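You operate a simulated robot arm through the tools that you are given. There is no shell and no other tool.

You run a simulated two-armed robot. Do the job below in one go: nothing can be reset, and whatever is moved stays where it is left.

## Task
Pump four shots of sauce into the white cup and put it back.
Fine: Stand the cup on the left ring and swing the spout over it; swing it back to the middle before you lift the cup. No drips; the other cups stay empty. Set down upright: what you pick out.

Only the result counts: the job must be done as asked and must still hold three seconds after the hand-in. Knocking over, shifting, dropping, spilling or breaking anything else fails it.

## Robot
Two 7-joint arms with fingered hands on one trunk that stands fixed in place. Base frame: the origin is at the foot of the trunk, x ahead of it, y to its left, z up. Readings come in mm, degrees, newtons and seconds.
The left shoulder is at [50, 214, 869], the right one opposite. With the tool pointing down near the work surface each hand reaches from about 400 to 900 mm from the base axis, measured 20 degrees to its own side. Payload 3 kg a hand.
The TCP of each hand is the grasp point between the finger pads, 26 mm short of the fingertips. In the tool frame z runs along the fingers and y along their closing line. The gripper opens to 132 mm; its body begins 73 mm behind the TCP. The gripper is a hand of 3 fingers: y runs from the thumb to the fingers, the wrist lies at [0, 0, -229] in the tool frame, and closing takes about 1.5 s.
Orientation is told as [roll, pitch, yaw] about the base's x, y, z axes, in that order, counted from this pose: with the fingers straight down and closing along the base's y, the tool's x points along the base's -x, its y along +y and its z along -z.

## Interface
- The arms move only by the tool apply_moves. It takes "left_rows", "right_rows" or both (then of equal length, played together; a hand with none holds still); each is a list of rows, each a list of 7 numbers: the turn, a rotation vector about the tool's x, y, z in units of 6 degrees (1.0 is 6 degrees), then the shift along the tool's x, y, z in units of 50 mm (1.0 is 50 mm), then the opening, from 0 (shut) to 1 (fully open). In form: [[rx, ry, rz, x, y, z, grip], ...]. A call has 1 to 20 rows; each row shifts and turns the commanded pose from where the row before left it, along the tool's axes as they then stand. A call with a number of a shift or a turn outside -1 to 1 is refused whole. Each row takes 0.2 s and may step no farther than 50 mm and 8.6 degrees from the row before; otherwise, or with a gripper value out of range, the whole call is refused. Where a pose cannot be reached the arm comes as near as it can. A force on the tool above 40 N (or 10 N above the force at the start of the call, whichever is more), or a blocked arm, ends the call early, and 0.2 s more pass. The fingers move at their own pace (about 72 mm/s each) and stop on an object; they squeeze with about 27 N. The grip force told is the motor's: it shows also when the fingers shut on nothing. Time passes only in rows, and 0.2 s behind the last, so rows that do not move let the fingers close. It gives the time, the measured TCP pose, the force on the tool (base axes), the opening and the grip force at its end, in the units of the frame above (readings bear some noise), with the torque about the TCP (base axes, N m) and any sound that the robot's microphone picked up, and new pictures: "views" is both (left out), scene, wrist or none (wrist: the cameras of the hands that moved).
- Cameras (640 x 400 px; columns grow to the right, rows downward): "scene" is now at [39.4, -2.9, 1513.4]; the picture's right is [-0.04, -1.00, 0.00], its down [-0.53, 0.02, -0.85] and it looks along [0.85, -0.03, -0.53] (base axes); focal length 372 px, centre (320, 200). "left" rides on the left gripper at [-62, 3, -92] in its tool frame; the picture's right is [-0.05, -1.00, 0.00], its down [0.83, -0.04, -0.56] and it looks along [0.55, -0.03, 0.83] (tool axes); focal length 230 px, centre (320, 200). "right" rides on the right gripper at [62, 3, -92] in its tool frame; the picture's right is [-0.05, 1.00, 0.00], its down [-0.83, -0.04, -0.56] and it looks along [-0.55, -0.03, 0.83] (tool axes); focal length 230 px, centre (320, 200). There is no depth. A picture from a camera that has moved, and an enlarged one, comes with that camera's place and axes in the base frame and with its lens.
- grasp_type(shape, hand): the hand has 3 fingers and takes this shape, open, in about a second: jaw (thumb against the fingers, like two jaws); tri (thumb and two fingers); tip (a fingertip pinch); poke (one finger out to press); point (the index stretched); flat (the hand flat); cup (the hand cupped); fist (a fist). The gripper value then closes the fingers along that shape, each until it touches; the sizes above hold for jaw. It gives what a move gives, with no picture.
- turn_head(pan, tilt): turns the head with the scene camera to pan (to the left, within 86 degrees either way) and tilt (down, from -29 to 69), counted from straight ahead of the robot. It gives what a move gives, and a new picture of the scene camera.
- close_up(camera, box): a new picture of the part [left, top, right, bottom] of that camera's present view, enlarged. It takes no simulated time.
- sign_off(): hands the job in; it is judged then, once.

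Places have to be worked out from the pictures, the camera data and where the tool is seen. Open the grippers and draw the arms clear of the work before you hand the job in, unless the task says otherwise.

The tools are called after "Emit:" as a command line: name --argument value ..., lists and objects as JSON in quotes. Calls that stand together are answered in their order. apply_moves: Moves the arms, as the interface text tells. Its arguments: {"type":"object","properties":{"left_rows":{"type":"array","items":{"type":"array","items":{"type":"number"}}},"right_rows":{"type":"array","items":{"type":"array","items":{"type":"number"}}},"views":{"type":"string","enum":["both","scene","wrist","none"]}},"required":[]} The other tools are called the same way: grasp_type (shape, hand) gives the hand a shape; turn_head (pan, tilt) turns the head that bears the scene camera; close_up (camera, box) takes an enlarged picture of a part of a camera's view; sign_off () hands the job in.

At the start:

```text
time_s: 0.0
left_tcp_pos: [486.0, 217.3, 1231.3]
left_tcp_rot: [0.0, 0.0, 0.1]
left_contact_force: [-0.1, -0.3, 0.1]
left_ft_torque: [-0.02, -0.01, 0.02]
left_grip_width: 131.8
left_finger_force: 0.1
left_shape: jaw
right_tcp_pos: [490.3, -208.0, 1174.2]
right_tcp_rot: [0.0, 0.0, 0.1]
right_contact_force: [0.4, 0.2, -0.5]
right_ft_torque: [0.01, 0.01, -0.03]
right_grip_width: 132.0
right_finger_force: 0.0
right_shape: jaw
head pan, tilt (commanded): [-2.2, 32.2]
```

scene: 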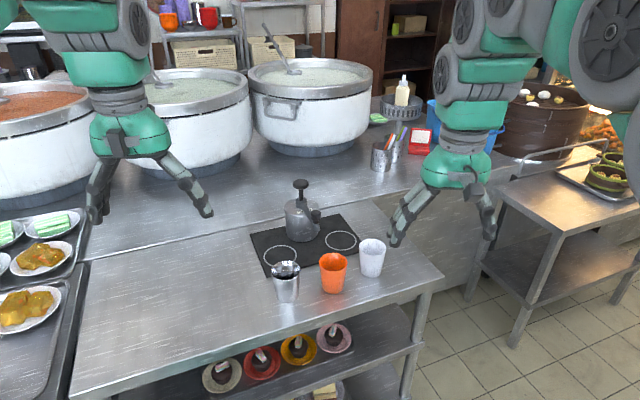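
right: 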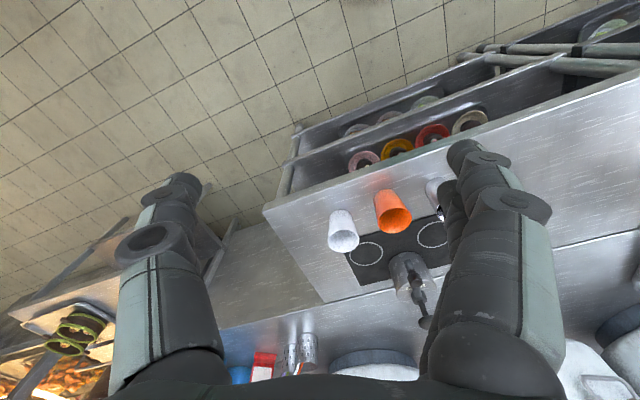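
left: 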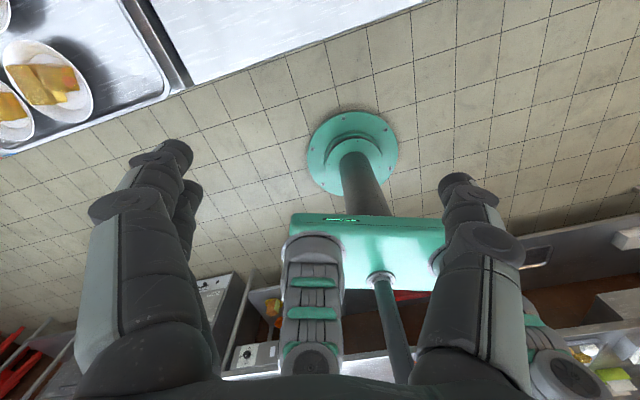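

The scene shows a pump dispenser on a black mat with two rings, and three cups (steel, orange, white) in front of it. I take close-ups to locate them before moving.

Emit:
close_up --camera "scene" --box '[230, 160, 420, 310]'

Emit:
close_up --camera "right" --box '[300, 160, 480, 340]'

```text
2.67 times, centred on (325, 235) of scene
camera zoom: at [39.4, -2.9, 1513.4], right [-0.04, -1.0, 0.0], down [-0.53, 0.02, -0.85], along [0.85, -0.03, -0.53], focal length 991 px, centre (307, 107)
```

zoom: 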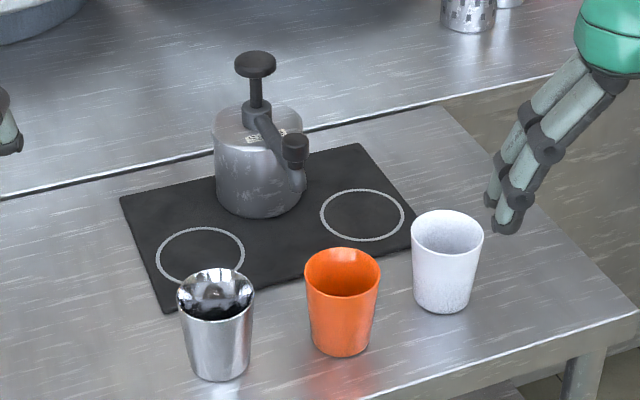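

```text
2.22 times, centred on (390, 250) of right
camera zoom: at [429.4, -204.7, 1266.6], right [0.05, 1.0, 0.0], down [0.83, -0.04, 0.56], along [0.55, -0.03, -0.83], focal length 511 px, centre (164, 89)
```

zoom: 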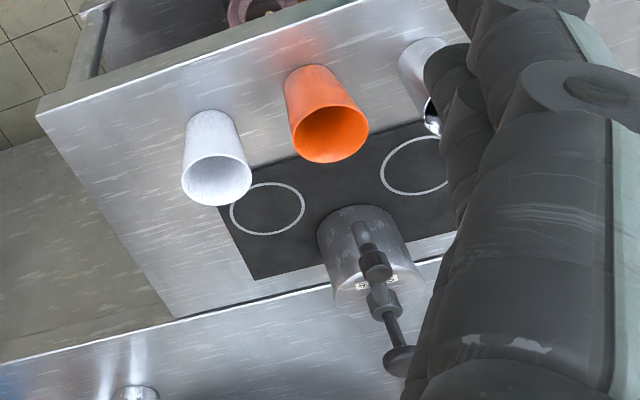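

I'm zooming in on the pump itself to see its spout, collar and knob, and on the cups for precise edges.

Emit:
close_up --camera "scene" --box '[270, 165, 350, 235]'

Emit:
close_up --camera "scene" --box '[330, 220, 410, 290]'

Emit:
close_up --camera "right" --box '[370, 220, 460, 340]'

Emit:
close_up --camera "scene" --box '[240, 240, 360, 320]'

```text
5.71 times, centred on (310, 200) of scene
camera zoom: at [39.4, -2.9, 1513.4], right [-0.04, -1.0, 0.0], down [-0.53, 0.02, -0.85], along [0.85, -0.03, -0.53], focal length 2123 px, centre (377, 200)
```

zoom: 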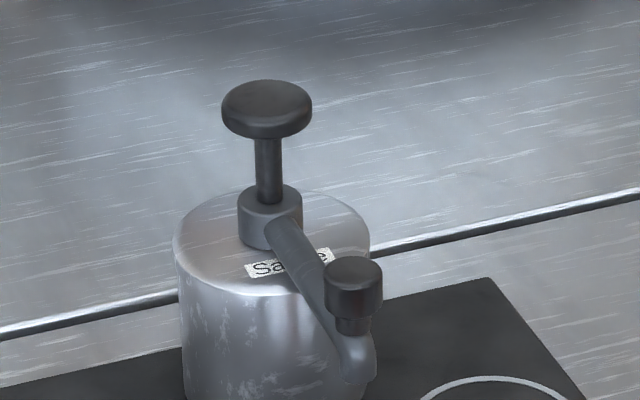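

```text
5.71 times, centred on (370, 255) of scene
camera zoom: at [39.4, -2.9, 1513.4], right [-0.04, -1.0, 0.0], down [-0.53, 0.02, -0.85], along [0.85, -0.03, -0.53], focal length 2123 px, centre (34, -114)
```

zoom: 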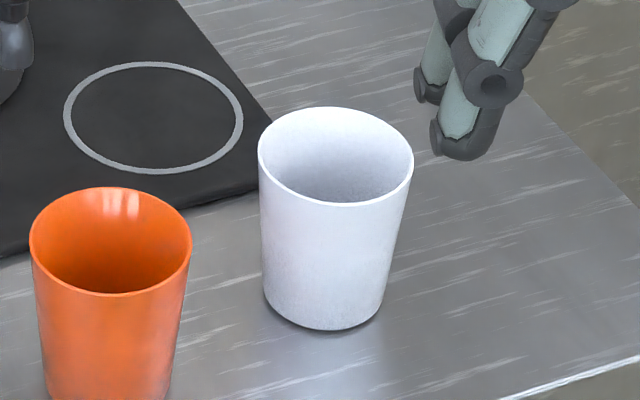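

```text
3.33 times, centred on (415, 280) of right
camera zoom: at [429.4, -204.7, 1266.6], right [0.05, 1.0, 0.0], down [0.83, -0.04, 0.56], along [0.55, -0.03, -0.83], focal length 767 px, centre (3, -67)
```

zoom: 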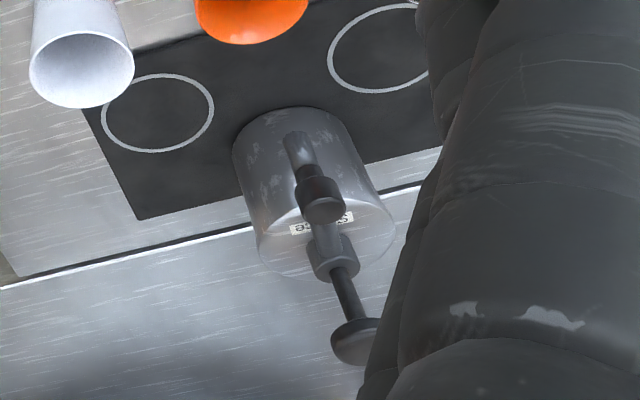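

```text
5.00 times, centred on (300, 280) of scene
camera zoom: at [39.4, -2.9, 1513.4], right [-0.04, -1.0, 0.0], down [-0.53, 0.02, -0.85], along [0.85, -0.03, -0.53], focal length 1858 px, centre (420, -200)
```

zoom: 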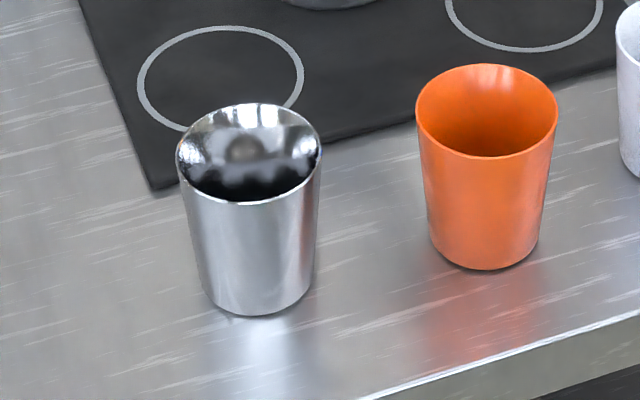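

The pump has a plunger knob on a stem, a spout from the collar and a small dark handle on the spout's end. I need better placing of the pump's axis, so I zoom on its base and the rings.

Emit:
close_up --camera "scene" --box '[260, 200, 340, 250]'

Emit:
close_up --camera "scene" --box '[240, 210, 370, 290]'

Emit:
close_up --camera "right" --box '[310, 170, 400, 250]'

```text
8.00 times, centred on (300, 225) of scene
camera zoom: at [39.4, -2.9, 1513.4], right [-0.04, -1.0, 0.0], down [-0.53, 0.02, -0.85], along [0.85, -0.03, -0.53], focal length 2972 px, centre (480, 0)
```

zoom: 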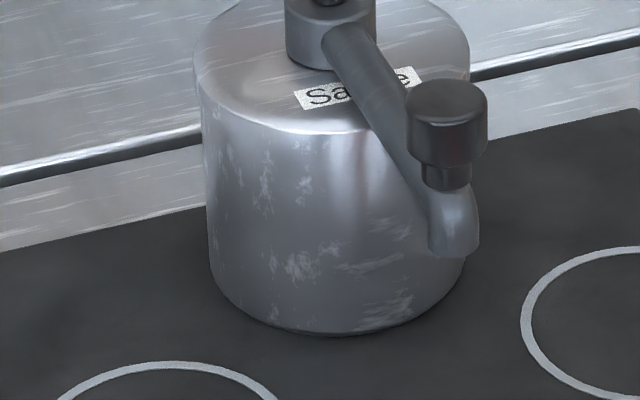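

```text
4.92 times, centred on (305, 250) of scene
camera zoom: at [39.4, -2.9, 1513.4], right [-0.04, -1.0, 0.0], down [-0.53, 0.02, -0.85], along [0.85, -0.03, -0.53], focal length 1829 px, centre (394, -46)
```

zoom: 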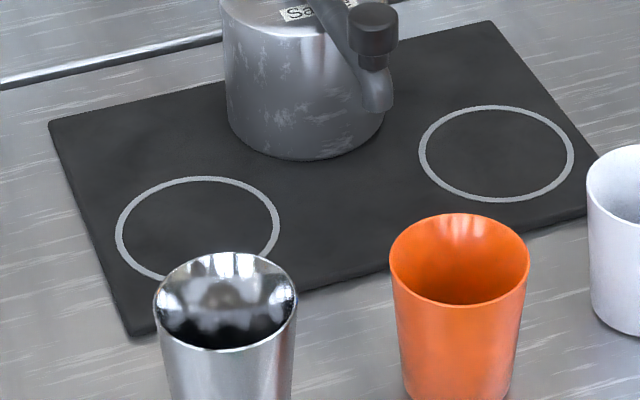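

```text
5.00 times, centred on (355, 210) of right
camera zoom: at [429.4, -204.7, 1266.6], right [0.05, 1.0, 0.0], down [0.83, -0.04, 0.56], along [0.55, -0.03, -0.83], focal length 1150 px, centre (145, 150)
```

zoom: 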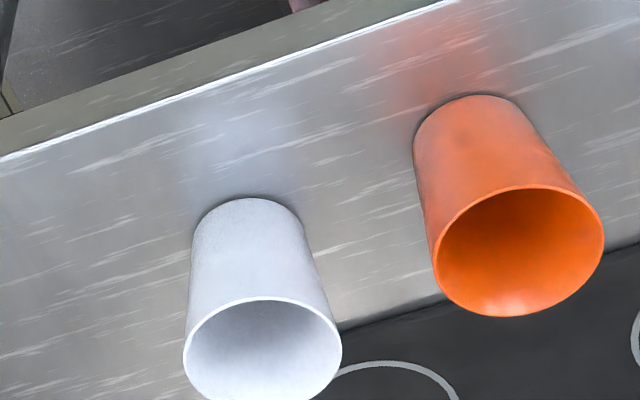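

Readings between the two cameras disagree a little on the pump's x (950–980), so I move the right hand forward for a second, steeper view from its wrist camera.

Emit:
apply_moves --right_rows '[[0, 0, 0, -0.6, 0.4, 0, 1], [0, 0, 0, -0.6, 0.4, 0, 1], [0, 0, 0, -0.6, 0.4, 0, 1], [0, 0, 0, -0.6, 0.4, 0, 1], [0, 0, 0, 0, 0, 0, 1]]' --views "both"

```text
time_s: 1.2
left_tcp_pos: [485.3, 218.3, 1232.1]
left_tcp_rot: [-0.1, -0.1, 0.0]
left_contact_force: [0.5, -0.2, 0.0]
left_ft_torque: [-0.02, 0.0, -0.02]
left_grip_width: 131.9
left_finger_force: 0.1
left_shape: jaw
right_tcp_pos: [611.3, -128.7, 1174.1]
right_tcp_rot: [0.0, 0.0, -0.1]
right_contact_force: [-0.5, -0.4, -0.2]
right_ft_torque: [0.01, 0.01, 0.0]
right_grip_width: 131.9
right_finger_force: 0.0
right_shape: jaw
head pan, tilt (commanded): [-2.2, 32.2]
camera scene: at [39.5, -2.9, 1513.4], right [-0.04, -1.0, 0.0], down [-0.53, 0.02, -0.85], along [0.85, -0.03, -0.53], focal length 372 px, centre (320, 200)
camera right: at [549.8, -125.1, 1266.7], right [0.05, 1.0, 0.0], down [0.83, -0.04, 0.56], along [0.56, -0.03, -0.83], focal length 230 px, centre (320, 200)
```

scene: 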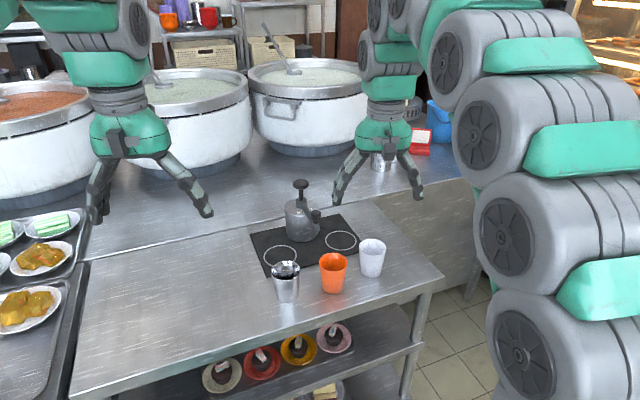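
right: 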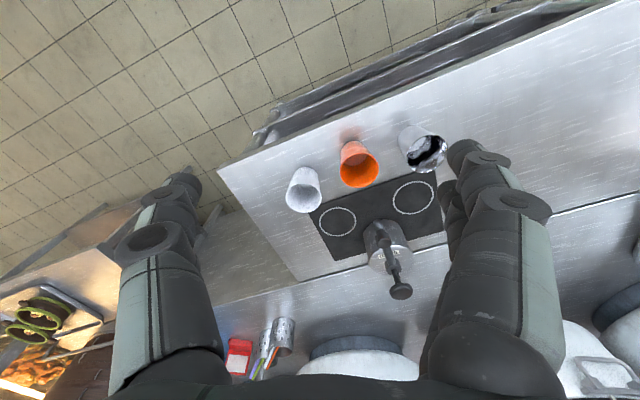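

The new wrist view shows the whole mat, all cups and the pump. I enlarge it for exact pixel readings.

Emit:
close_up --camera "right" --box '[280, 120, 450, 226]'

Emit:
close_up --camera "right" --box '[340, 210, 440, 310]'

Emit:
close_up --camera "right" --box '[270, 150, 350, 220]'

```text
3.76 times, centred on (365, 173) of right
camera zoom: at [549.8, -125.1, 1266.7], right [0.05, 1.0, 0.0], down [0.83, -0.04, 0.56], along [0.56, -0.03, -0.83], focal length 866 px, centre (151, 302)
```

zoom: 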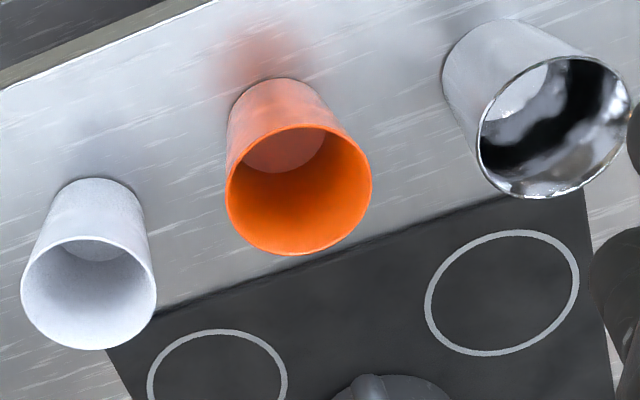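

```text
4.00 times, centred on (390, 260) of right
camera zoom: at [549.8, -125.1, 1266.7], right [0.05, 1.0, 0.0], down [0.83, -0.04, 0.56], along [0.56, -0.03, -0.83], focal length 920 px, centre (40, -40)
```

zoom: 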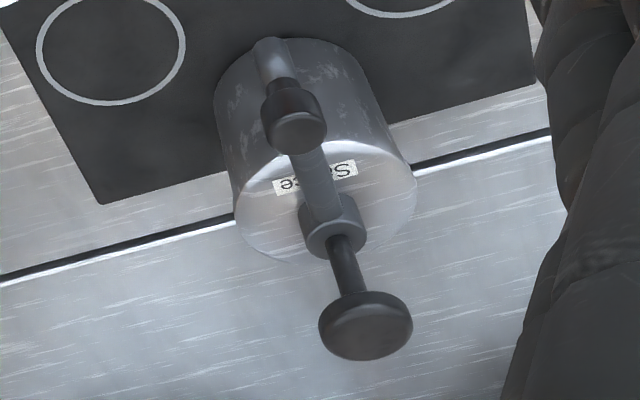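

```text
5.71 times, centred on (310, 185) of right
camera zoom: at [549.8, -125.1, 1266.7], right [0.05, 1.0, 0.0], down [0.83, -0.04, 0.56], along [0.56, -0.03, -0.83], focal length 1315 px, centre (377, 286)
```

zoom: 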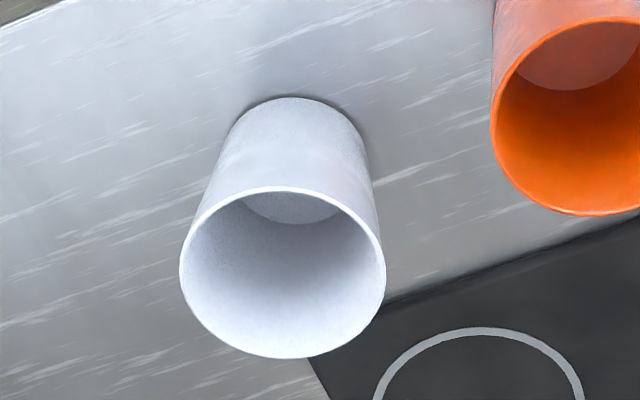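

Triangulating both views gives these positions:
- White cup: axis about (795, -171), base z 801, rim z 885, rim diameter 72.
- Left ring: (863, 81), mat z about 806.
- Pump axis: (962, 16.5), plunger top z 989.
- Spout handle: (850, -24, 964), radius 119, so left is about 53° away.

I'll bring the left hand round as a side-viewing camera while the right arm works.

Emit:
apply_moves --left_rows '[[0, 0, 0, -0.62, 0.5, 0.4, 1], [0, 0, 0, -0.62, 0.5, 0.4, 1], [0, 0, 0, -0.62, 0.5, 0.4, 1], [0, 0, 0, -0.62, 0.5, 0.4, 1], [0, 0, 0, -0.62, 0.5, 0.4, 1], [0, 0, -1, 0, 0, 0, 1], [0, 0, -1, 0, 0, 0, 1], [0, 0, -1, 0, 0, 0, 1], [0, 0, -1, 0, 0, 0, 1], [0, 0, -1, 0, 0, 0, 1], [0, 0, -1, 0, 0, 0, 1], [0, 0, -1, 0, 0, 0, 1], [0, 0, -1, 0, 0, 0, 1], [0, 0, -1, 0, 0, 0, 1], [0, 0, -1, 0, 0, 0, 1], [0, 0, -1, 0, 0, 0, 1], [0, 0, -1, 0, 0, 0, 1], [0, 0, -1, 0, 0, 0, 1], [0, 0, -1, 0, 0, 0, 1], [0, 0, -1, 0, 0, 0, 1]]' --views "both"

```text
time_s: 5.4
left_tcp_pos: [643.3, 343.6, 1130.9]
left_tcp_rot: [0.0, 0.0, 90.1]
left_contact_force: [0.3, -0.2, -1.0]
left_ft_torque: [-0.03, 0.01, -0.03]
left_grip_width: 131.8
left_finger_force: 0.1
left_shape: jaw
right_tcp_pos: [611.9, -129.2, 1173.7]
right_tcp_rot: [0.0, 0.0, 0.0]
right_contact_force: [0.4, 0.2, 0.2]
right_ft_torque: [-0.02, 0.0, 0.0]
right_grip_width: 131.9
right_finger_force: 0.0
right_shape: jaw
head pan, tilt (commanded): [-2.2, 32.2]
camera scene: at [39.4, -2.9, 1513.4], right [-0.04, -1.0, 0.0], down [-0.53, 0.02, -0.85], along [0.85, -0.03, -0.53], focal length 372 px, centre (320, 200)
camera left: at [637.9, 405.1, 1223.2], right [1.0, 0.05, 0.0], down [0.04, -0.83, 0.56], along [0.03, -0.55, -0.83], focal length 230 px, centre (320, 200)
```

scene: 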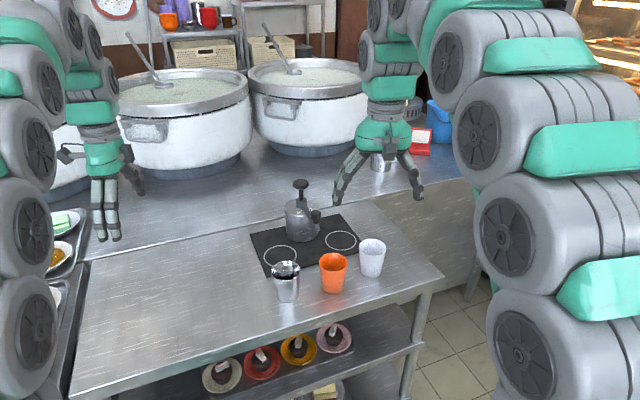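
left: 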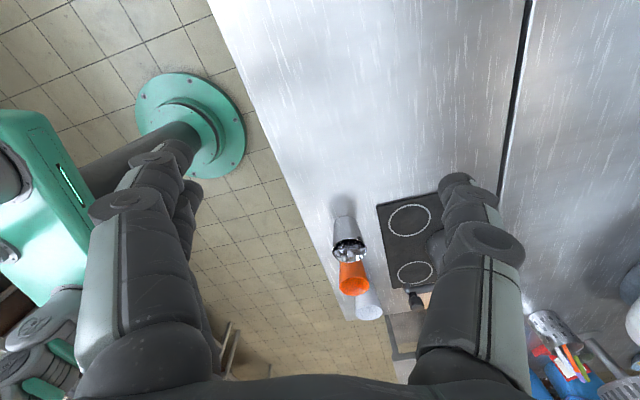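

The left wrist view works but a finger hides the pump; I yaw it further toward the pump and lower it slightly.

Emit:
apply_moves --left_rows '[[0, 0, -1, 0, 0, 0.2, 1], [0, 0, -1, 0, 0, 0.2, 1], [0, 0, -1, 0, 0, 0.2, 1], [0, 0, -1, 0, 0, 0.2, 1], [0, 0, -1, 0, 0, 0.2, 1], [0, 0, -1, 0, 0, 0.2, 1], [0, 0, -1, 0, 0, 0, 1]]' --views "wrist"

```text
time_s: 7.0
left_tcp_pos: [613.3, 314.0, 1097.4]
left_tcp_rot: [-0.8, 0.2, 100.8]
left_contact_force: [-0.5, 0.1, -0.3]
left_ft_torque: [0.01, 0.02, 0.02]
left_grip_width: 132.1
left_finger_force: 0.1
left_shape: jaw
left hand out of reach, approached as far as the arm can: row 2, 3, 4, 5, 6, 7
right_tcp_pos: [611.3, -130.1, 1174.9]
right_tcp_rot: [0.0, -0.1, 0.0]
right_contact_force: [0.2, 0.3, -0.1]
right_ft_torque: [0.0, 0.01, 0.02]
right_grip_width: 132.0
right_finger_force: 0.0
right_shape: jaw
head pan, tilt (commanded): [-2.2, 32.2]
camera left: at [597.2, 373.7, 1189.2], right [0.97, 0.24, 0.01], down [0.19, -0.81, 0.56], along [0.14, -0.54, -0.83], focal length 230 px, centre (320, 200)
```

left: 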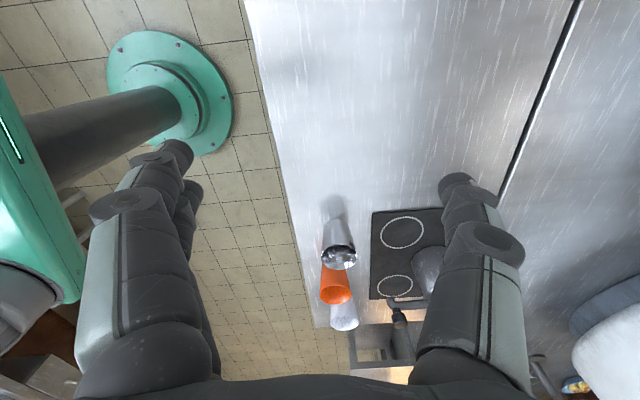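

The left wrist can't yaw past about 100°, so I'll drop that idea. The left arm will carry the cup, since its approach to the left ring is clear of the other cups, and the right arm will work the spout and plunger; first I yaw the left hand back.

Emit:
apply_moves --left_rows '[[0, 0, 1, 0, 0, 0, 1], [0, 0, 1, 0, 0, 0, 1], [0, 0, 1, 0, 0, 0, 1], [0, 0, 1, 0, 0, 0, 1], [0, 0, 1, 0, 0, 0, 1], [0, 0, 1, 0, 0, 0, 1], [0, 0, 1, 0, 0, 0, 1], [0, 0, 1, 0, 0, 0, 1], [0, 0, 1, 0, 0, 0, 1], [0, 0, 1, 0, 0, 0, 1], [0, 0, 1, 0, 0, 0, 1], [0, 0, 1, 0, 0, 0, 1], [0, 0, 1, 0, 0, 0, 1], [0, 0, 1, 0, 0, 0, 1], [0, 0, 1, 0, 0, 0, 1], [0, 0, 1, 0, 0, 0, 1], [0, 0, 1, 0, 0, 0, 1], [0, 0, 1, 0, 0, 0, 1]]' --views "none"

```text
time_s: 10.8
left_tcp_pos: [613.2, 313.3, 1098.4]
left_tcp_rot: [0.1, -0.9, -7.3]
left_contact_force: [0.7, -0.6, 0.3]
left_ft_torque: [0.0, 0.0, -0.02]
left_grip_width: 131.7
left_finger_force: 0.1
left_shape: jaw
right_tcp_pos: [610.3, -129.1, 1174.8]
right_tcp_rot: [0.0, 0.0, 0.0]
right_contact_force: [0.3, 0.0, 0.2]
right_ft_torque: [0.0, -0.02, -0.01]
right_grip_width: 132.0
right_finger_force: 0.1
right_shape: jaw
head pan, tilt (commanded): [-2.2, 32.2]
```

The commanded pose restarts from the measured one, good. I move the right hand back out to the right, while the left hand yaws to about -19° and tilts forward 30°.

Emit:
apply_moves --left_rows '[[0, 0, 1, 0, 0, 0, 1], [0, 0, 1, 0, 0, 0, 1], [0, -1, 0, 0, 0, 0, 1], [0, -1, 0, 0, 0, 0, 1], [0, -1, 0, 0, 0, 0, 1], [0, -1, 0, 0, 0, 0, 1], [0, -1, 0, 0, 0, 0, 0.8], [0, 0, 0, 0, 0, 0, 0.76], [0, 0, 0, 0, 0, 0, 0.76]]' --right_rows '[[0, 0, 0, 0.4, -0.75, 0, 1], [0, 0, 0, 0.4, -0.75, 0, 1], [0, 0, 0, 0.4, -0.75, 0, 1], [0, 0, 0, 0.4, -0.75, 0, 1], [0, 0, 0, 0.4, -0.75, 0, 1], [0, 0, 0, 0.4, -0.75, 0, 1], [0, 0, 0, 0.4, -0.75, 0, 1], [0, 0, 0, 0, 0, 0, 1], [0, 0, 0, 0, 0, 0, 1]]' --views "both"

```text
time_s: 12.8
left_tcp_pos: [614.0, 314.6, 1097.8]
left_tcp_rot: [0.3, -30.8, -19.3]
left_contact_force: [0.4, -0.1, 0.1]
left_ft_torque: [0.0, 0.03, 0.0]
left_grip_width: 100.6
left_finger_force: 0.0
left_shape: jaw
right_tcp_pos: [470.9, -391.6, 1175.8]
right_tcp_rot: [0.1, 0.1, 0.0]
right_contact_force: [0.0, -0.2, -0.6]
right_ft_torque: [-0.01, -0.04, -0.01]
right_grip_width: 131.8
right_finger_force: 0.1
right_shape: jaw
head pan, tilt (commanded): [-2.2, 32.2]
camera scene: at [39.4, -2.9, 1513.4], right [-0.04, -1.0, 0.0], down [-0.53, 0.02, -0.85], along [0.85, -0.03, -0.53], focal length 372 px, centre (320, 200)
camera right: at [408.8, -387.1, 1267.5], right [0.05, 1.0, 0.0], down [0.83, -0.04, 0.56], along [0.55, -0.03, -0.83], focal length 230 px, centre (320, 200)
camera left: at [619.0, 314.6, 1208.2], right [-0.29, -0.96, 0.02], down [-0.96, 0.29, 0.05], along [-0.06, -0.01, -1.0], focal length 230 px, centre (320, 200)
```

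scene: 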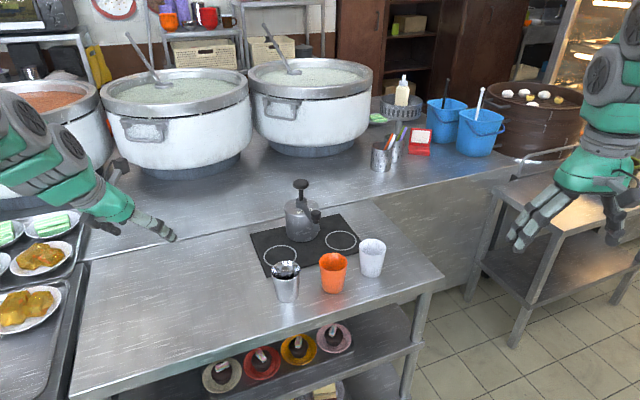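
right: 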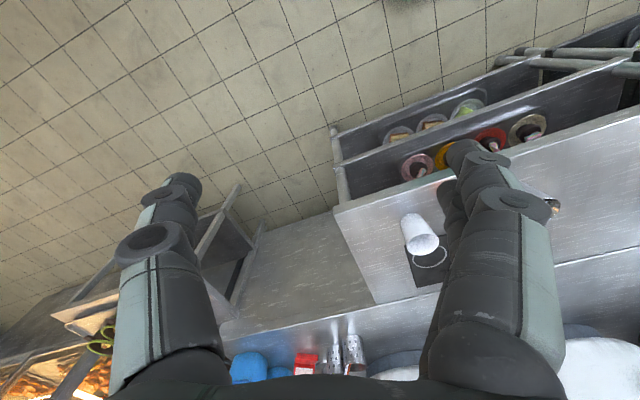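
left: 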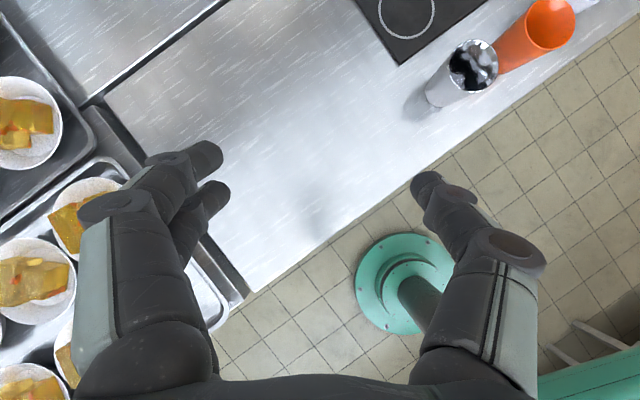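

The left hand is tilted properly with its camera looking straight down. I move it across at safe height to above the white cup at about (795, -171, 1000).

Emit:
apply_moves --left_rows '[[0, 0, 0, -0.391, -0.664, 0.423, 0.76], [0, 0, 0, -0.391, -0.664, 0.423, 0.76], [0, 0, 0, -0.391, -0.664, 0.423, 0.76], [0, 0, 0, -0.391, -0.664, 0.423, 0.76], [0, 0, 0, -0.391, -0.664, 0.423, 0.76], [0, 0, 0, -0.391, -0.664, 0.423, 0.76], [0, 0, 0, -0.391, -0.664, 0.423, 0.76], [0, 0, 0, -0.391, -0.664, 0.423, 0.76], [0, 0, 0, -0.391, -0.664, 0.423, 0.76], [0, 0, 0, -0.391, -0.664, 0.423, 0.76], [0, 0, 0, -0.391, -0.664, 0.423, 0.76], [0, 0, 0, -0.391, -0.664, 0.423, 0.76], [0, 0, 0, 0, 0, 0, 0.76]]' --views "both"

```text
time_s: 15.6
left_tcp_pos: [794.0, -171.3, 997.8]
left_tcp_rot: [0.3, -30.8, -19.3]
left_contact_force: [-0.1, -0.1, -0.7]
left_ft_torque: [-0.04, -0.02, -0.01]
left_grip_width: 100.7
left_finger_force: 0.1
left_shape: jaw
right_tcp_pos: [470.8, -390.6, 1176.4]
right_tcp_rot: [0.1, 0.0, -0.1]
right_contact_force: [-0.1, 0.5, 0.4]
right_ft_torque: [0.0, -0.02, 0.0]
right_grip_width: 131.6
right_finger_force: 0.1
right_shape: jaw
head pan, tilt (commanded): [-2.2, 32.2]
camera scene: at [39.4, -2.9, 1513.4], right [-0.04, -1.0, 0.0], down [-0.53, 0.02, -0.85], along [0.85, -0.03, -0.53], focal length 372 px, centre (320, 200)
camera left: at [800.5, -170.4, 1109.0], right [-0.29, -0.96, 0.02], down [-0.96, 0.29, 0.05], along [-0.06, -0.01, -1.0], focal length 230 px, centre (320, 200)
```

scene: 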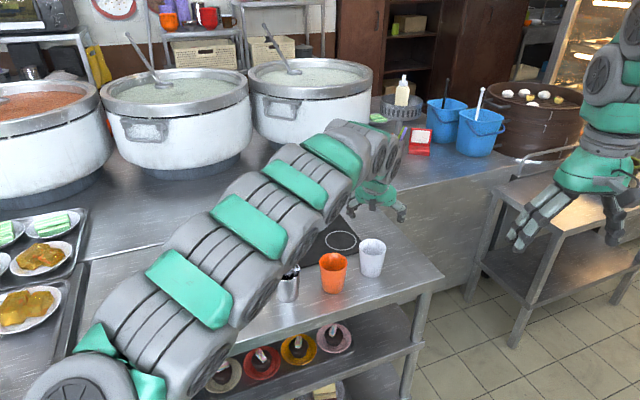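
left: 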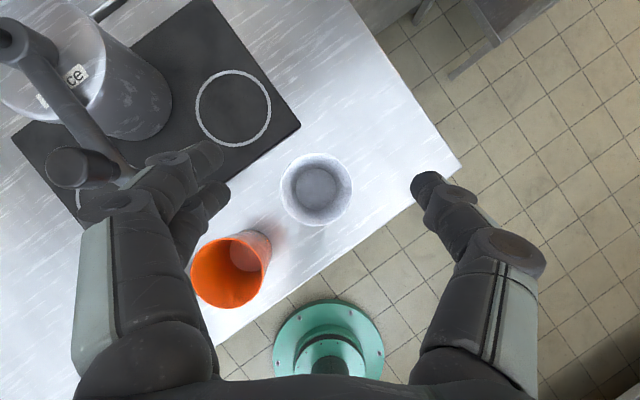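

The wrist camera now looks nearly straight down on the white cup. I enlarge it to refine the cup's axis before descending.

Emit:
close_up --camera "left" --box '[260, 140, 376, 240]'

Emit:
close_up --camera "left" --box '[0, 0, 300, 240]'

```text
4.00 times, centred on (318, 190) of left
camera zoom: at [800.5, -170.4, 1109.0], right [-0.29, -0.96, 0.02], down [-0.96, 0.29, 0.05], along [-0.06, -0.01, -1.0], focal length 920 px, centre (328, 240)
```

zoom: 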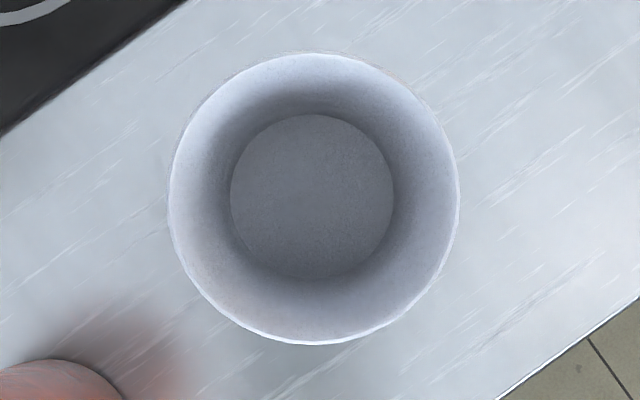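

```text
1.67 times, centred on (150, 120) of left
camera zoom: at [800.5, -170.4, 1109.0], right [-0.29, -0.96, 0.02], down [-0.96, 0.29, 0.05], along [-0.06, -0.01, -1.0], focal length 384 px, centre (603, 333)
```

zoom: 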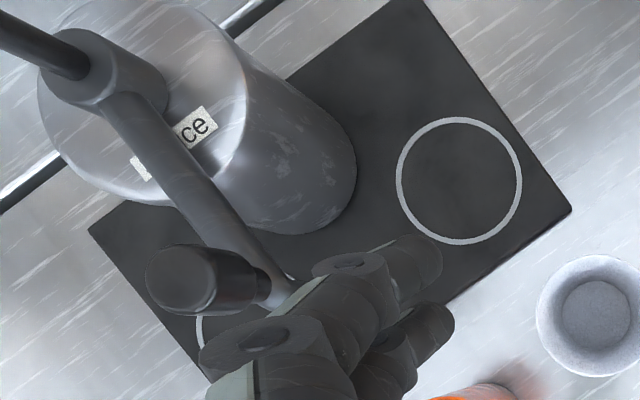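

Cup axis refined to (798.7, -172.3). I descend vertically to grip height z≈855 with the fingers still open, and check before closing.

Emit:
apply_moves --left_rows '[[0, 0, 0, 0.23, 0.002, 0.418, 0.76], [0, 0, 0, 0.23, 0.002, 0.418, 0.76], [0, 0, 0, 0.23, 0.002, 0.418, 0.76], [0, 0, 0, 0.23, 0.002, 0.418, 0.76], [0, 0, 0, 0.23, 0.002, 0.418, 0.76], [0, 0, 0, 0.23, 0.002, 0.418, 0.76], [0, 0, 0, 0, 0, 0, 0.76]]' --views "both"

```text
time_s: 17.2
left_tcp_pos: [801.2, -171.1, 856.8]
left_tcp_rot: [0.2, -30.8, -19.2]
left_contact_force: [0.6, 0.1, -0.3]
left_ft_torque: [0.0, 0.01, -0.02]
left_grip_width: 100.7
left_finger_force: 0.1
left_shape: jaw
right_tcp_pos: [470.1, -391.2, 1175.6]
right_tcp_rot: [-0.1, 0.0, 0.0]
right_contact_force: [-0.1, 0.6, 1.6]
right_ft_torque: [0.0, 0.02, -0.02]
right_grip_width: 131.8
right_finger_force: 0.0
right_shape: jaw
head pan, tilt (commanded): [-2.2, 32.2]
camera scene: at [39.4, -2.9, 1513.4], right [-0.04, -1.0, 0.0], down [-0.53, 0.02, -0.85], along [0.85, -0.03, -0.53], focal length 372 px, centre (320, 200)
camera left: at [806.5, -170.4, 965.9], right [-0.29, -0.96, 0.02], down [-0.96, 0.29, 0.05], along [-0.06, -0.01, -1.0], focal length 230 px, centre (320, 200)
```

scene: 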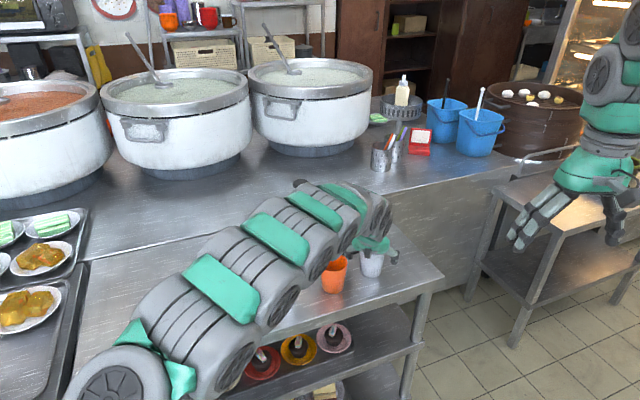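
left: 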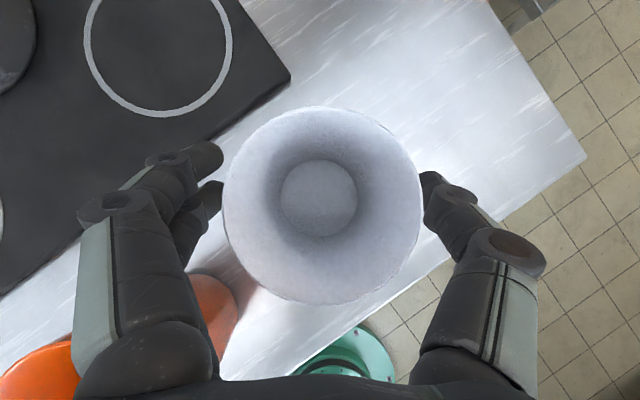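

The cup stands centred between thumb and fingers (axis ≈ (799.5, -171.2), TCP at (801, -171)). I close on it.

Emit:
apply_moves --left_rows '[[0, 0, 0, 0, 0, 0, 0.6], [0, 0, 0, 0, 0, 0, 0.5], [0, 0, 0, 0, 0, 0, 0.4], [0, 0, 0, 0, 0, 0, 0.2], [0, 0, 0, 0, 0, 0, 0], [0, 0, 0, 0, 0, 0, 0], [0, 0, 0, 0, 0, 0, 0]]' --views "wrist"

```text
time_s: 18.8
left_tcp_pos: [800.5, -172.5, 856.8]
left_tcp_rot: [0.3, -30.7, -19.3]
left_contact_force: [0.1, 0.1, 0.2]
left_ft_torque: [0.02, 0.03, -0.04]
left_grip_width: 53.4
left_finger_force: 26.6
left_shape: jaw
right_tcp_pos: [470.6, -392.3, 1174.0]
right_tcp_rot: [0.0, 0.0, 0.0]
right_contact_force: [0.1, 0.0, 0.2]
right_ft_torque: [-0.01, 0.02, -0.01]
right_grip_width: 132.0
right_finger_force: 0.0
right_shape: jaw
head pan, tilt (commanded): [-2.2, 32.2]
camera left: at [806.4, -170.3, 966.0], right [-0.29, -0.96, 0.02], down [-0.96, 0.29, 0.05], along [-0.06, -0.01, -1.0], focal length 230 px, centre (320, 200)
```

left: 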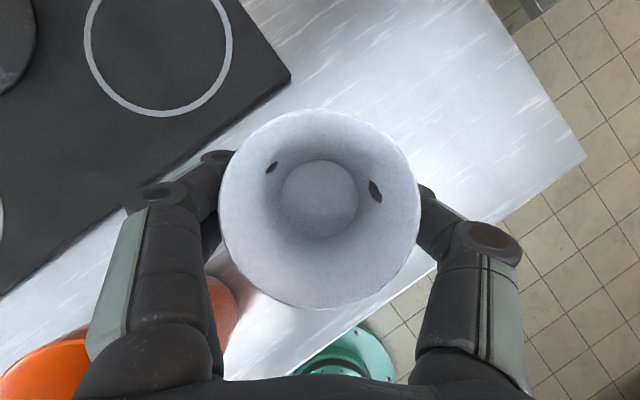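

Grip is firm at 26.6 N with the cup centred; grasp pose recorded as (800.5, -172.5, 856.8), rot (0.3, -30.7, -19.3). I lift straight up about 173 mm.

Emit:
apply_moves --left_rows '[[0, 0, 0, -0.1, 0, -0.17, 0], [0, 0, 0, -0.25, 0, -0.42, 0], [0, 0, 0, -0.295, 0, -0.495, 0], [0, 0, 0, -0.295, 0, -0.495, 0], [0, 0, 0, -0.295, 0, -0.495, 0], [0, 0, 0, -0.295, 0, -0.495, 0], [0, 0, 0, -0.24, 0, -0.4, 0], [0, 0, 0, 0, 0, 0, 0]]' --views "both"

```text
time_s: 20.6
left_tcp_pos: [800.2, -172.6, 1030.4]
left_tcp_rot: [0.3, -30.7, -19.4]
left_contact_force: [0.1, 0.4, -1.1]
left_ft_torque: [-0.01, 0.01, 0.02]
left_grip_width: 53.3
left_finger_force: 26.9
left_shape: jaw
right_tcp_pos: [469.7, -391.6, 1175.5]
right_tcp_rot: [0.0, 0.0, 0.0]
right_contact_force: [-0.6, -0.4, 0.4]
right_ft_torque: [0.01, 0.0, 0.0]
right_grip_width: 131.8
right_finger_force: 0.1
right_shape: jaw
head pan, tilt (commanded): [-2.2, 32.2]
camera scene: at [39.4, -2.9, 1513.4], right [-0.04, -1.0, 0.0], down [-0.53, 0.02, -0.85], along [0.85, -0.03, -0.53], focal length 372 px, centre (320, 200)
camera left: at [806.0, -171.4, 1140.0], right [-0.29, -0.96, 0.02], down [-0.96, 0.29, 0.05], along [-0.06, -0.01, -1.0], focal length 230 px, centre (320, 200)
```

scene: 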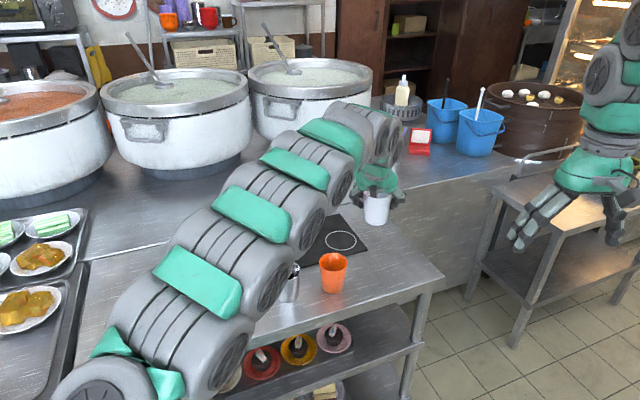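
left: 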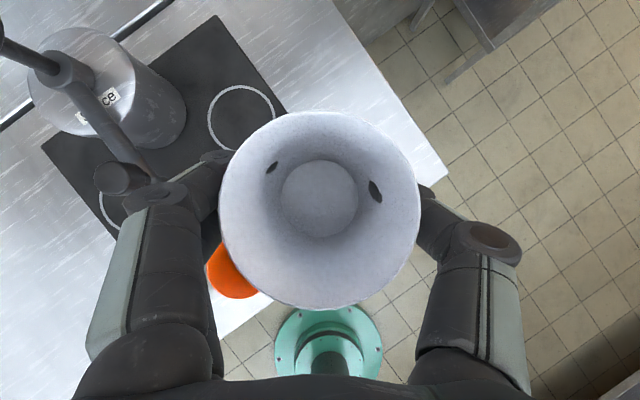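

The cup hangs level and clear. I carry it in front of the spout handle to about (770, -20) and yaw the hand another 12° so the thumb will keep clear of the spout at the ring.

Emit:
apply_moves --left_rows '[[0, 0, 0, 0.225, 0.445, -0.134, 0], [0, 0, 0, 0.225, 0.445, -0.134, 0], [0, 0, 0, 0.225, 0.445, -0.134, 0], [0, 0, 0, 0.225, 0.445, -0.134, 0], [0, 0, 0, 0.225, 0.445, -0.134, 0], [0, 0, 0, 0.225, 0.445, -0.134, 0], [0.512, 0, 0.859, 0, 0, 0, 0], [0.512, 0, 0.859, 0, 0, 0, 0], [0, 0, 0, 0, 0, 0, 0]]' --views "wrist"

```text
time_s: 22.6
left_tcp_pos: [771.4, -20.6, 1030.7]
left_tcp_rot: [0.3, -30.7, -31.4]
left_contact_force: [-0.2, -0.2, 0.1]
left_ft_torque: [0.01, 0.0, 0.0]
left_grip_width: 52.8
left_finger_force: 26.9
left_shape: jaw
right_tcp_pos: [470.0, -390.7, 1175.3]
right_tcp_rot: [0.0, 0.0, 0.0]
right_contact_force: [-0.4, 0.1, 0.4]
right_ft_torque: [-0.01, -0.01, 0.0]
right_grip_width: 131.9
right_finger_force: 0.0
right_shape: jaw
head pan, tilt (commanded): [-2.2, 32.2]
camera left: at [776.5, -21.0, 1140.0], right [-0.48, -0.88, 0.02], down [-0.88, 0.48, 0.05], along [-0.06, 0.01, -1.0], focal length 230 px, centre (320, 200)
```

left: 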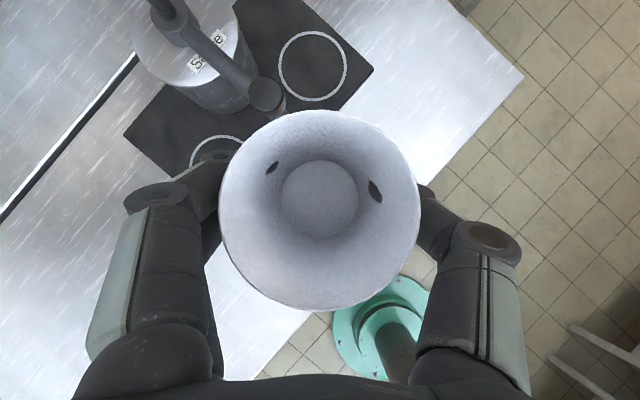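

I carry the cup on to above the left ring, about (864, 80, 1020), and look down to check its alignment.

Emit:
apply_moves --left_rows '[[0, 0, 0, -0.061, 0.445, 0.075, 0], [0, 0, 0, -0.061, 0.445, 0.075, 0], [0, 0, 0, -0.061, 0.445, 0.075, 0], [0, 0, 0, -0.061, 0.445, 0.075, 0], [0, 0, 0, -0.061, 0.445, 0.075, 0], [0, 0, 0, -0.061, 0.445, 0.075, 0], [0, 0, 0, 0, 0, 0, 0]]' --views "both"

```text
time_s: 24.2
left_tcp_pos: [861.4, 80.6, 1019.9]
left_tcp_rot: [0.3, -30.7, -31.3]
left_contact_force: [0.3, -0.3, 0.2]
left_ft_torque: [-0.02, 0.02, 0.02]
left_grip_width: 52.5
left_finger_force: 26.9
left_shape: jaw
right_tcp_pos: [470.8, -390.4, 1175.2]
right_tcp_rot: [0.0, 0.0, 0.0]
right_contact_force: [0.8, 0.1, 0.6]
right_ft_torque: [-0.01, -0.01, -0.04]
right_grip_width: 132.3
right_finger_force: 0.1
right_shape: jaw
head pan, tilt (commanded): [-2.2, 32.2]
camera scene: at [39.5, -2.9, 1513.4], right [-0.04, -1.0, 0.0], down [-0.53, 0.02, -0.85], along [0.85, -0.03, -0.53], focal length 372 px, centre (320, 200)
camera left: at [868.7, 78.8, 1130.2], right [-0.48, -0.88, 0.02], down [-0.88, 0.48, 0.05], along [-0.06, 0.01, -1.0], focal length 230 px, centre (320, 200)
```

scene: 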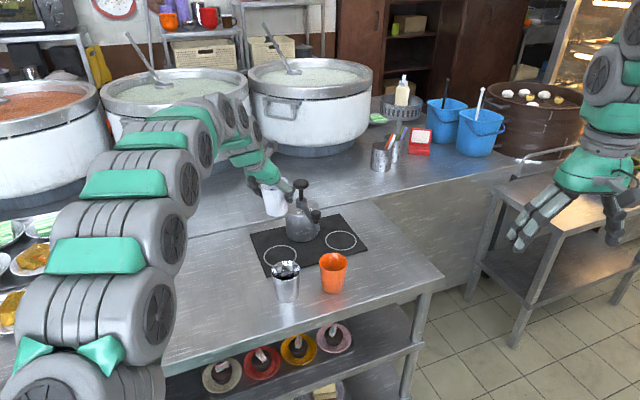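
left: 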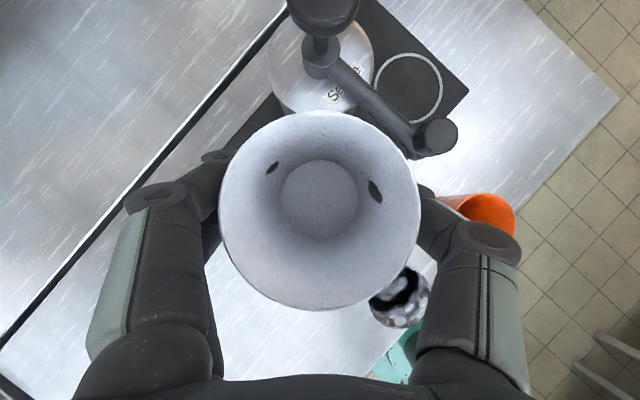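

Alignment looks right: ring at (863, 81), TCP at (861, 80.6), thumb well left of the spout. I descend to about 10 mm above the mat.

Emit:
apply_moves --left_rows '[[0, 0, 0, 0.24, 0.002, 0.423, 0], [0, 0, 0, 0.24, 0.002, 0.423, 0], [0, 0, 0, 0.24, 0.002, 0.423, 0], [0, 0, 0, 0.24, 0.002, 0.423, 0], [0, 0, 0, 0.24, 0.002, 0.423, 0], [0, 0, 0, 0.24, 0.002, 0.423, 0], [0, 0, 0, 0, 0, 0, 0]]' --views "both"

```text
time_s: 25.8
left_tcp_pos: [865.7, 78.5, 875.2]
left_tcp_rot: [0.3, -30.7, -31.2]
left_contact_force: [-0.3, -0.1, -0.2]
left_ft_torque: [0.02, -0.01, 0.01]
left_grip_width: 52.7
left_finger_force: 27.4
left_shape: jaw
right_tcp_pos: [470.9, -390.9, 1174.9]
right_tcp_rot: [0.0, 0.0, 0.0]
right_contact_force: [0.0, -0.5, 0.4]
right_ft_torque: [0.0, 0.01, -0.02]
right_grip_width: 132.0
right_finger_force: 0.0
right_shape: jaw
head pan, tilt (commanded): [-2.2, 32.2]
camera scene: at [39.4, -2.9, 1513.4], right [-0.04, -1.0, 0.0], down [-0.53, 0.02, -0.85], along [0.85, -0.03, -0.53], focal length 372 px, centre (320, 200)
camera left: at [871.3, 78.2, 984.8], right [-0.48, -0.88, 0.02], down [-0.88, 0.48, 0.05], along [-0.06, 0.01, -1.0], focal length 230 px, centre (320, 200)
```

scene: 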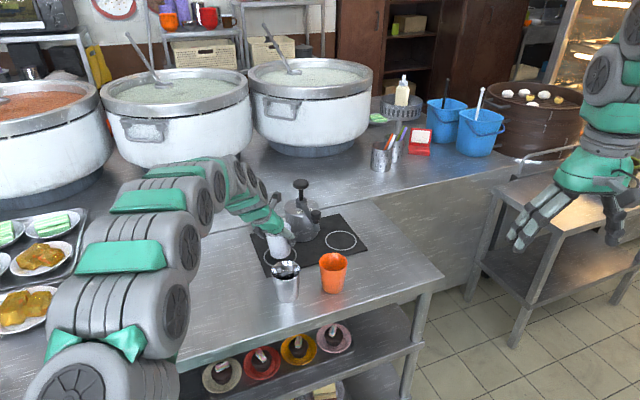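
left: 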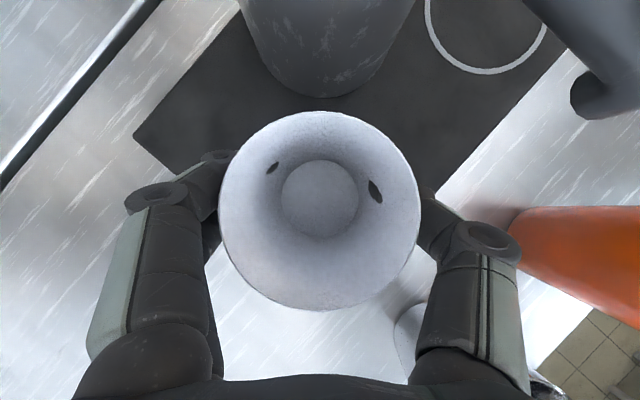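

The cup hangs just above the mat with the ring hidden below it. I zoom the scene to confirm its seat in the ring.

Emit:
close_up --camera "scene" --box '[230, 170, 370, 300]'

```text
3.08 times, centred on (300, 235) of scene
camera zoom: at [39.4, -2.9, 1513.4], right [-0.04, -1.0, 0.0], down [-0.53, 0.02, -0.85], along [0.85, -0.03, -0.53], focal length 1143 px, centre (382, 92)
```

zoom: 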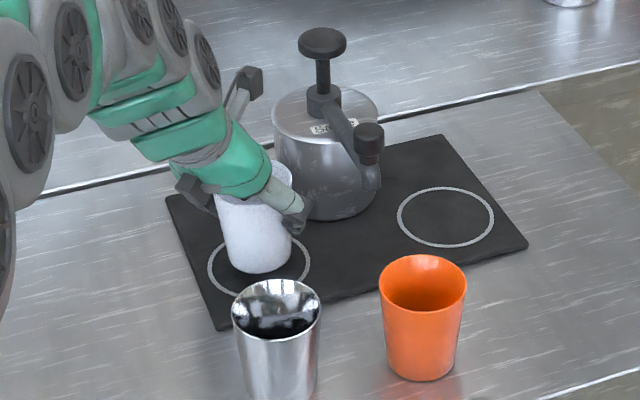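

The cup's base sits right over the ring. I lower it slowly in 2 mm steps and watch the contact force.

Emit:
apply_moves --left_rows '[[0, 0, 0, 0.0205, 0, 0.0344, 0], [0, 0, 0, 0.0205, 0, 0.0344, 0], [0, 0, 0, 0.0205, 0, 0.0344, 0], [0, 0, 0, 0.0205, 0, 0.0344, 0], [0, 0, 0, 0.0205, 0, 0.0344, 0], [0, 0, 0, 0, 0, 0, 0]]' --views "none"

```text
time_s: 27.2
left_tcp_pos: [866.9, 78.3, 864.8]
left_tcp_rot: [0.3, -30.7, -31.3]
left_contact_force: [0.2, -0.5, -0.4]
left_ft_torque: [-0.01, 0.0, 0.0]
left_grip_width: 52.6
left_finger_force: 26.7
left_shape: jaw
right_tcp_pos: [470.2, -391.0, 1175.5]
right_tcp_rot: [0.0, -0.1, -0.1]
right_contact_force: [-0.6, 0.2, 0.2]
right_ft_torque: [0.01, -0.01, -0.02]
right_grip_width: 132.0
right_finger_force: 0.0
right_shape: jaw
head pan, tilt (commanded): [-2.2, 32.2]
```

Not touching yet at z 864.8. I nudge 2 mm back in x and continue down in 1 mm steps.

Emit:
apply_moves --left_rows '[[0, 0, 0, 0.029, -0.015, -0.0175, 0], [0, 0, 0, 0.0102, 0, 0.0172, 0], [0, 0, 0, 0.0102, 0, 0.0172, 0], [0, 0, 0, 0, 0, 0, 0]]' --views "none"

```text
time_s: 28.2
left_tcp_pos: [864.0, 78.3, 862.5]
left_tcp_rot: [0.3, -30.8, -31.4]
left_contact_force: [1.4, -0.9, 6.1]
left_ft_torque: [0.1, -0.08, -0.03]
left_grip_width: 52.6
left_finger_force: 27.2
left_shape: jaw
right_tcp_pos: [470.3, -391.6, 1175.3]
right_tcp_rot: [0.0, 0.0, 0.0]
right_contact_force: [0.9, 0.6, -0.2]
right_ft_torque: [0.01, 0.01, -0.05]
right_grip_width: 132.0
right_finger_force: 0.1
right_shape: jaw
head pan, tilt (commanded): [-2.2, 32.2]
```

6 N upward at z 862.5: the cup stands on the mat. I open the fingers gently to about 90 mm.

Emit:
apply_moves --left_rows '[[0, 0, 0, 0, 0, 0, 0.45], [0, 0, 0, 0, 0, 0, 0.5], [0, 0, 0, 0, 0, 0, 0.56], [0, 0, 0, 0, 0, 0, 0.62], [0, 0, 0, 0, 0, 0, 0.68], [0, 0, 0, 0, 0, 0, 0.68], [0, 0, 0, 0, 0, 0, 0.68]]' --views "both"

```text
time_s: 29.8
left_tcp_pos: [863.0, 79.0, 862.9]
left_tcp_rot: [0.2, -30.8, -31.4]
left_contact_force: [1.1, -0.2, 0.2]
left_ft_torque: [0.03, -0.04, -0.04]
left_grip_width: 89.2
left_finger_force: 0.0
left_shape: jaw
right_tcp_pos: [470.4, -391.5, 1175.1]
right_tcp_rot: [0.0, 0.0, 0.0]
right_contact_force: [-0.5, 0.4, 0.2]
right_ft_torque: [0.03, -0.03, 0.04]
right_grip_width: 131.9
right_finger_force: 0.0
right_shape: jaw
head pan, tilt (commanded): [-2.2, 32.2]
camera scene: at [39.4, -2.9, 1513.4], right [-0.04, -1.0, 0.0], down [-0.53, 0.02, -0.85], along [0.85, -0.03, -0.53], focal length 372 px, centre (320, 200)
camera left: at [869.7, 78.6, 972.6], right [-0.48, -0.88, 0.02], down [-0.88, 0.48, 0.05], along [-0.06, 0.01, -1.0], focal length 230 px, centre (320, 200)
```

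scene: 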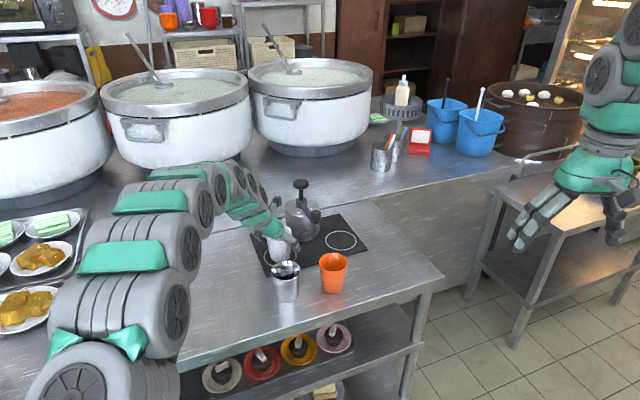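
left: 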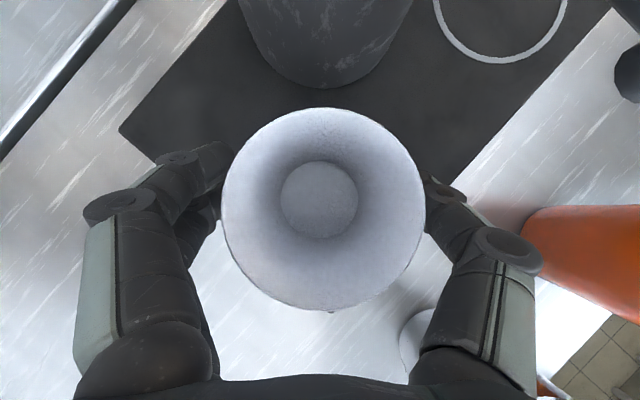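

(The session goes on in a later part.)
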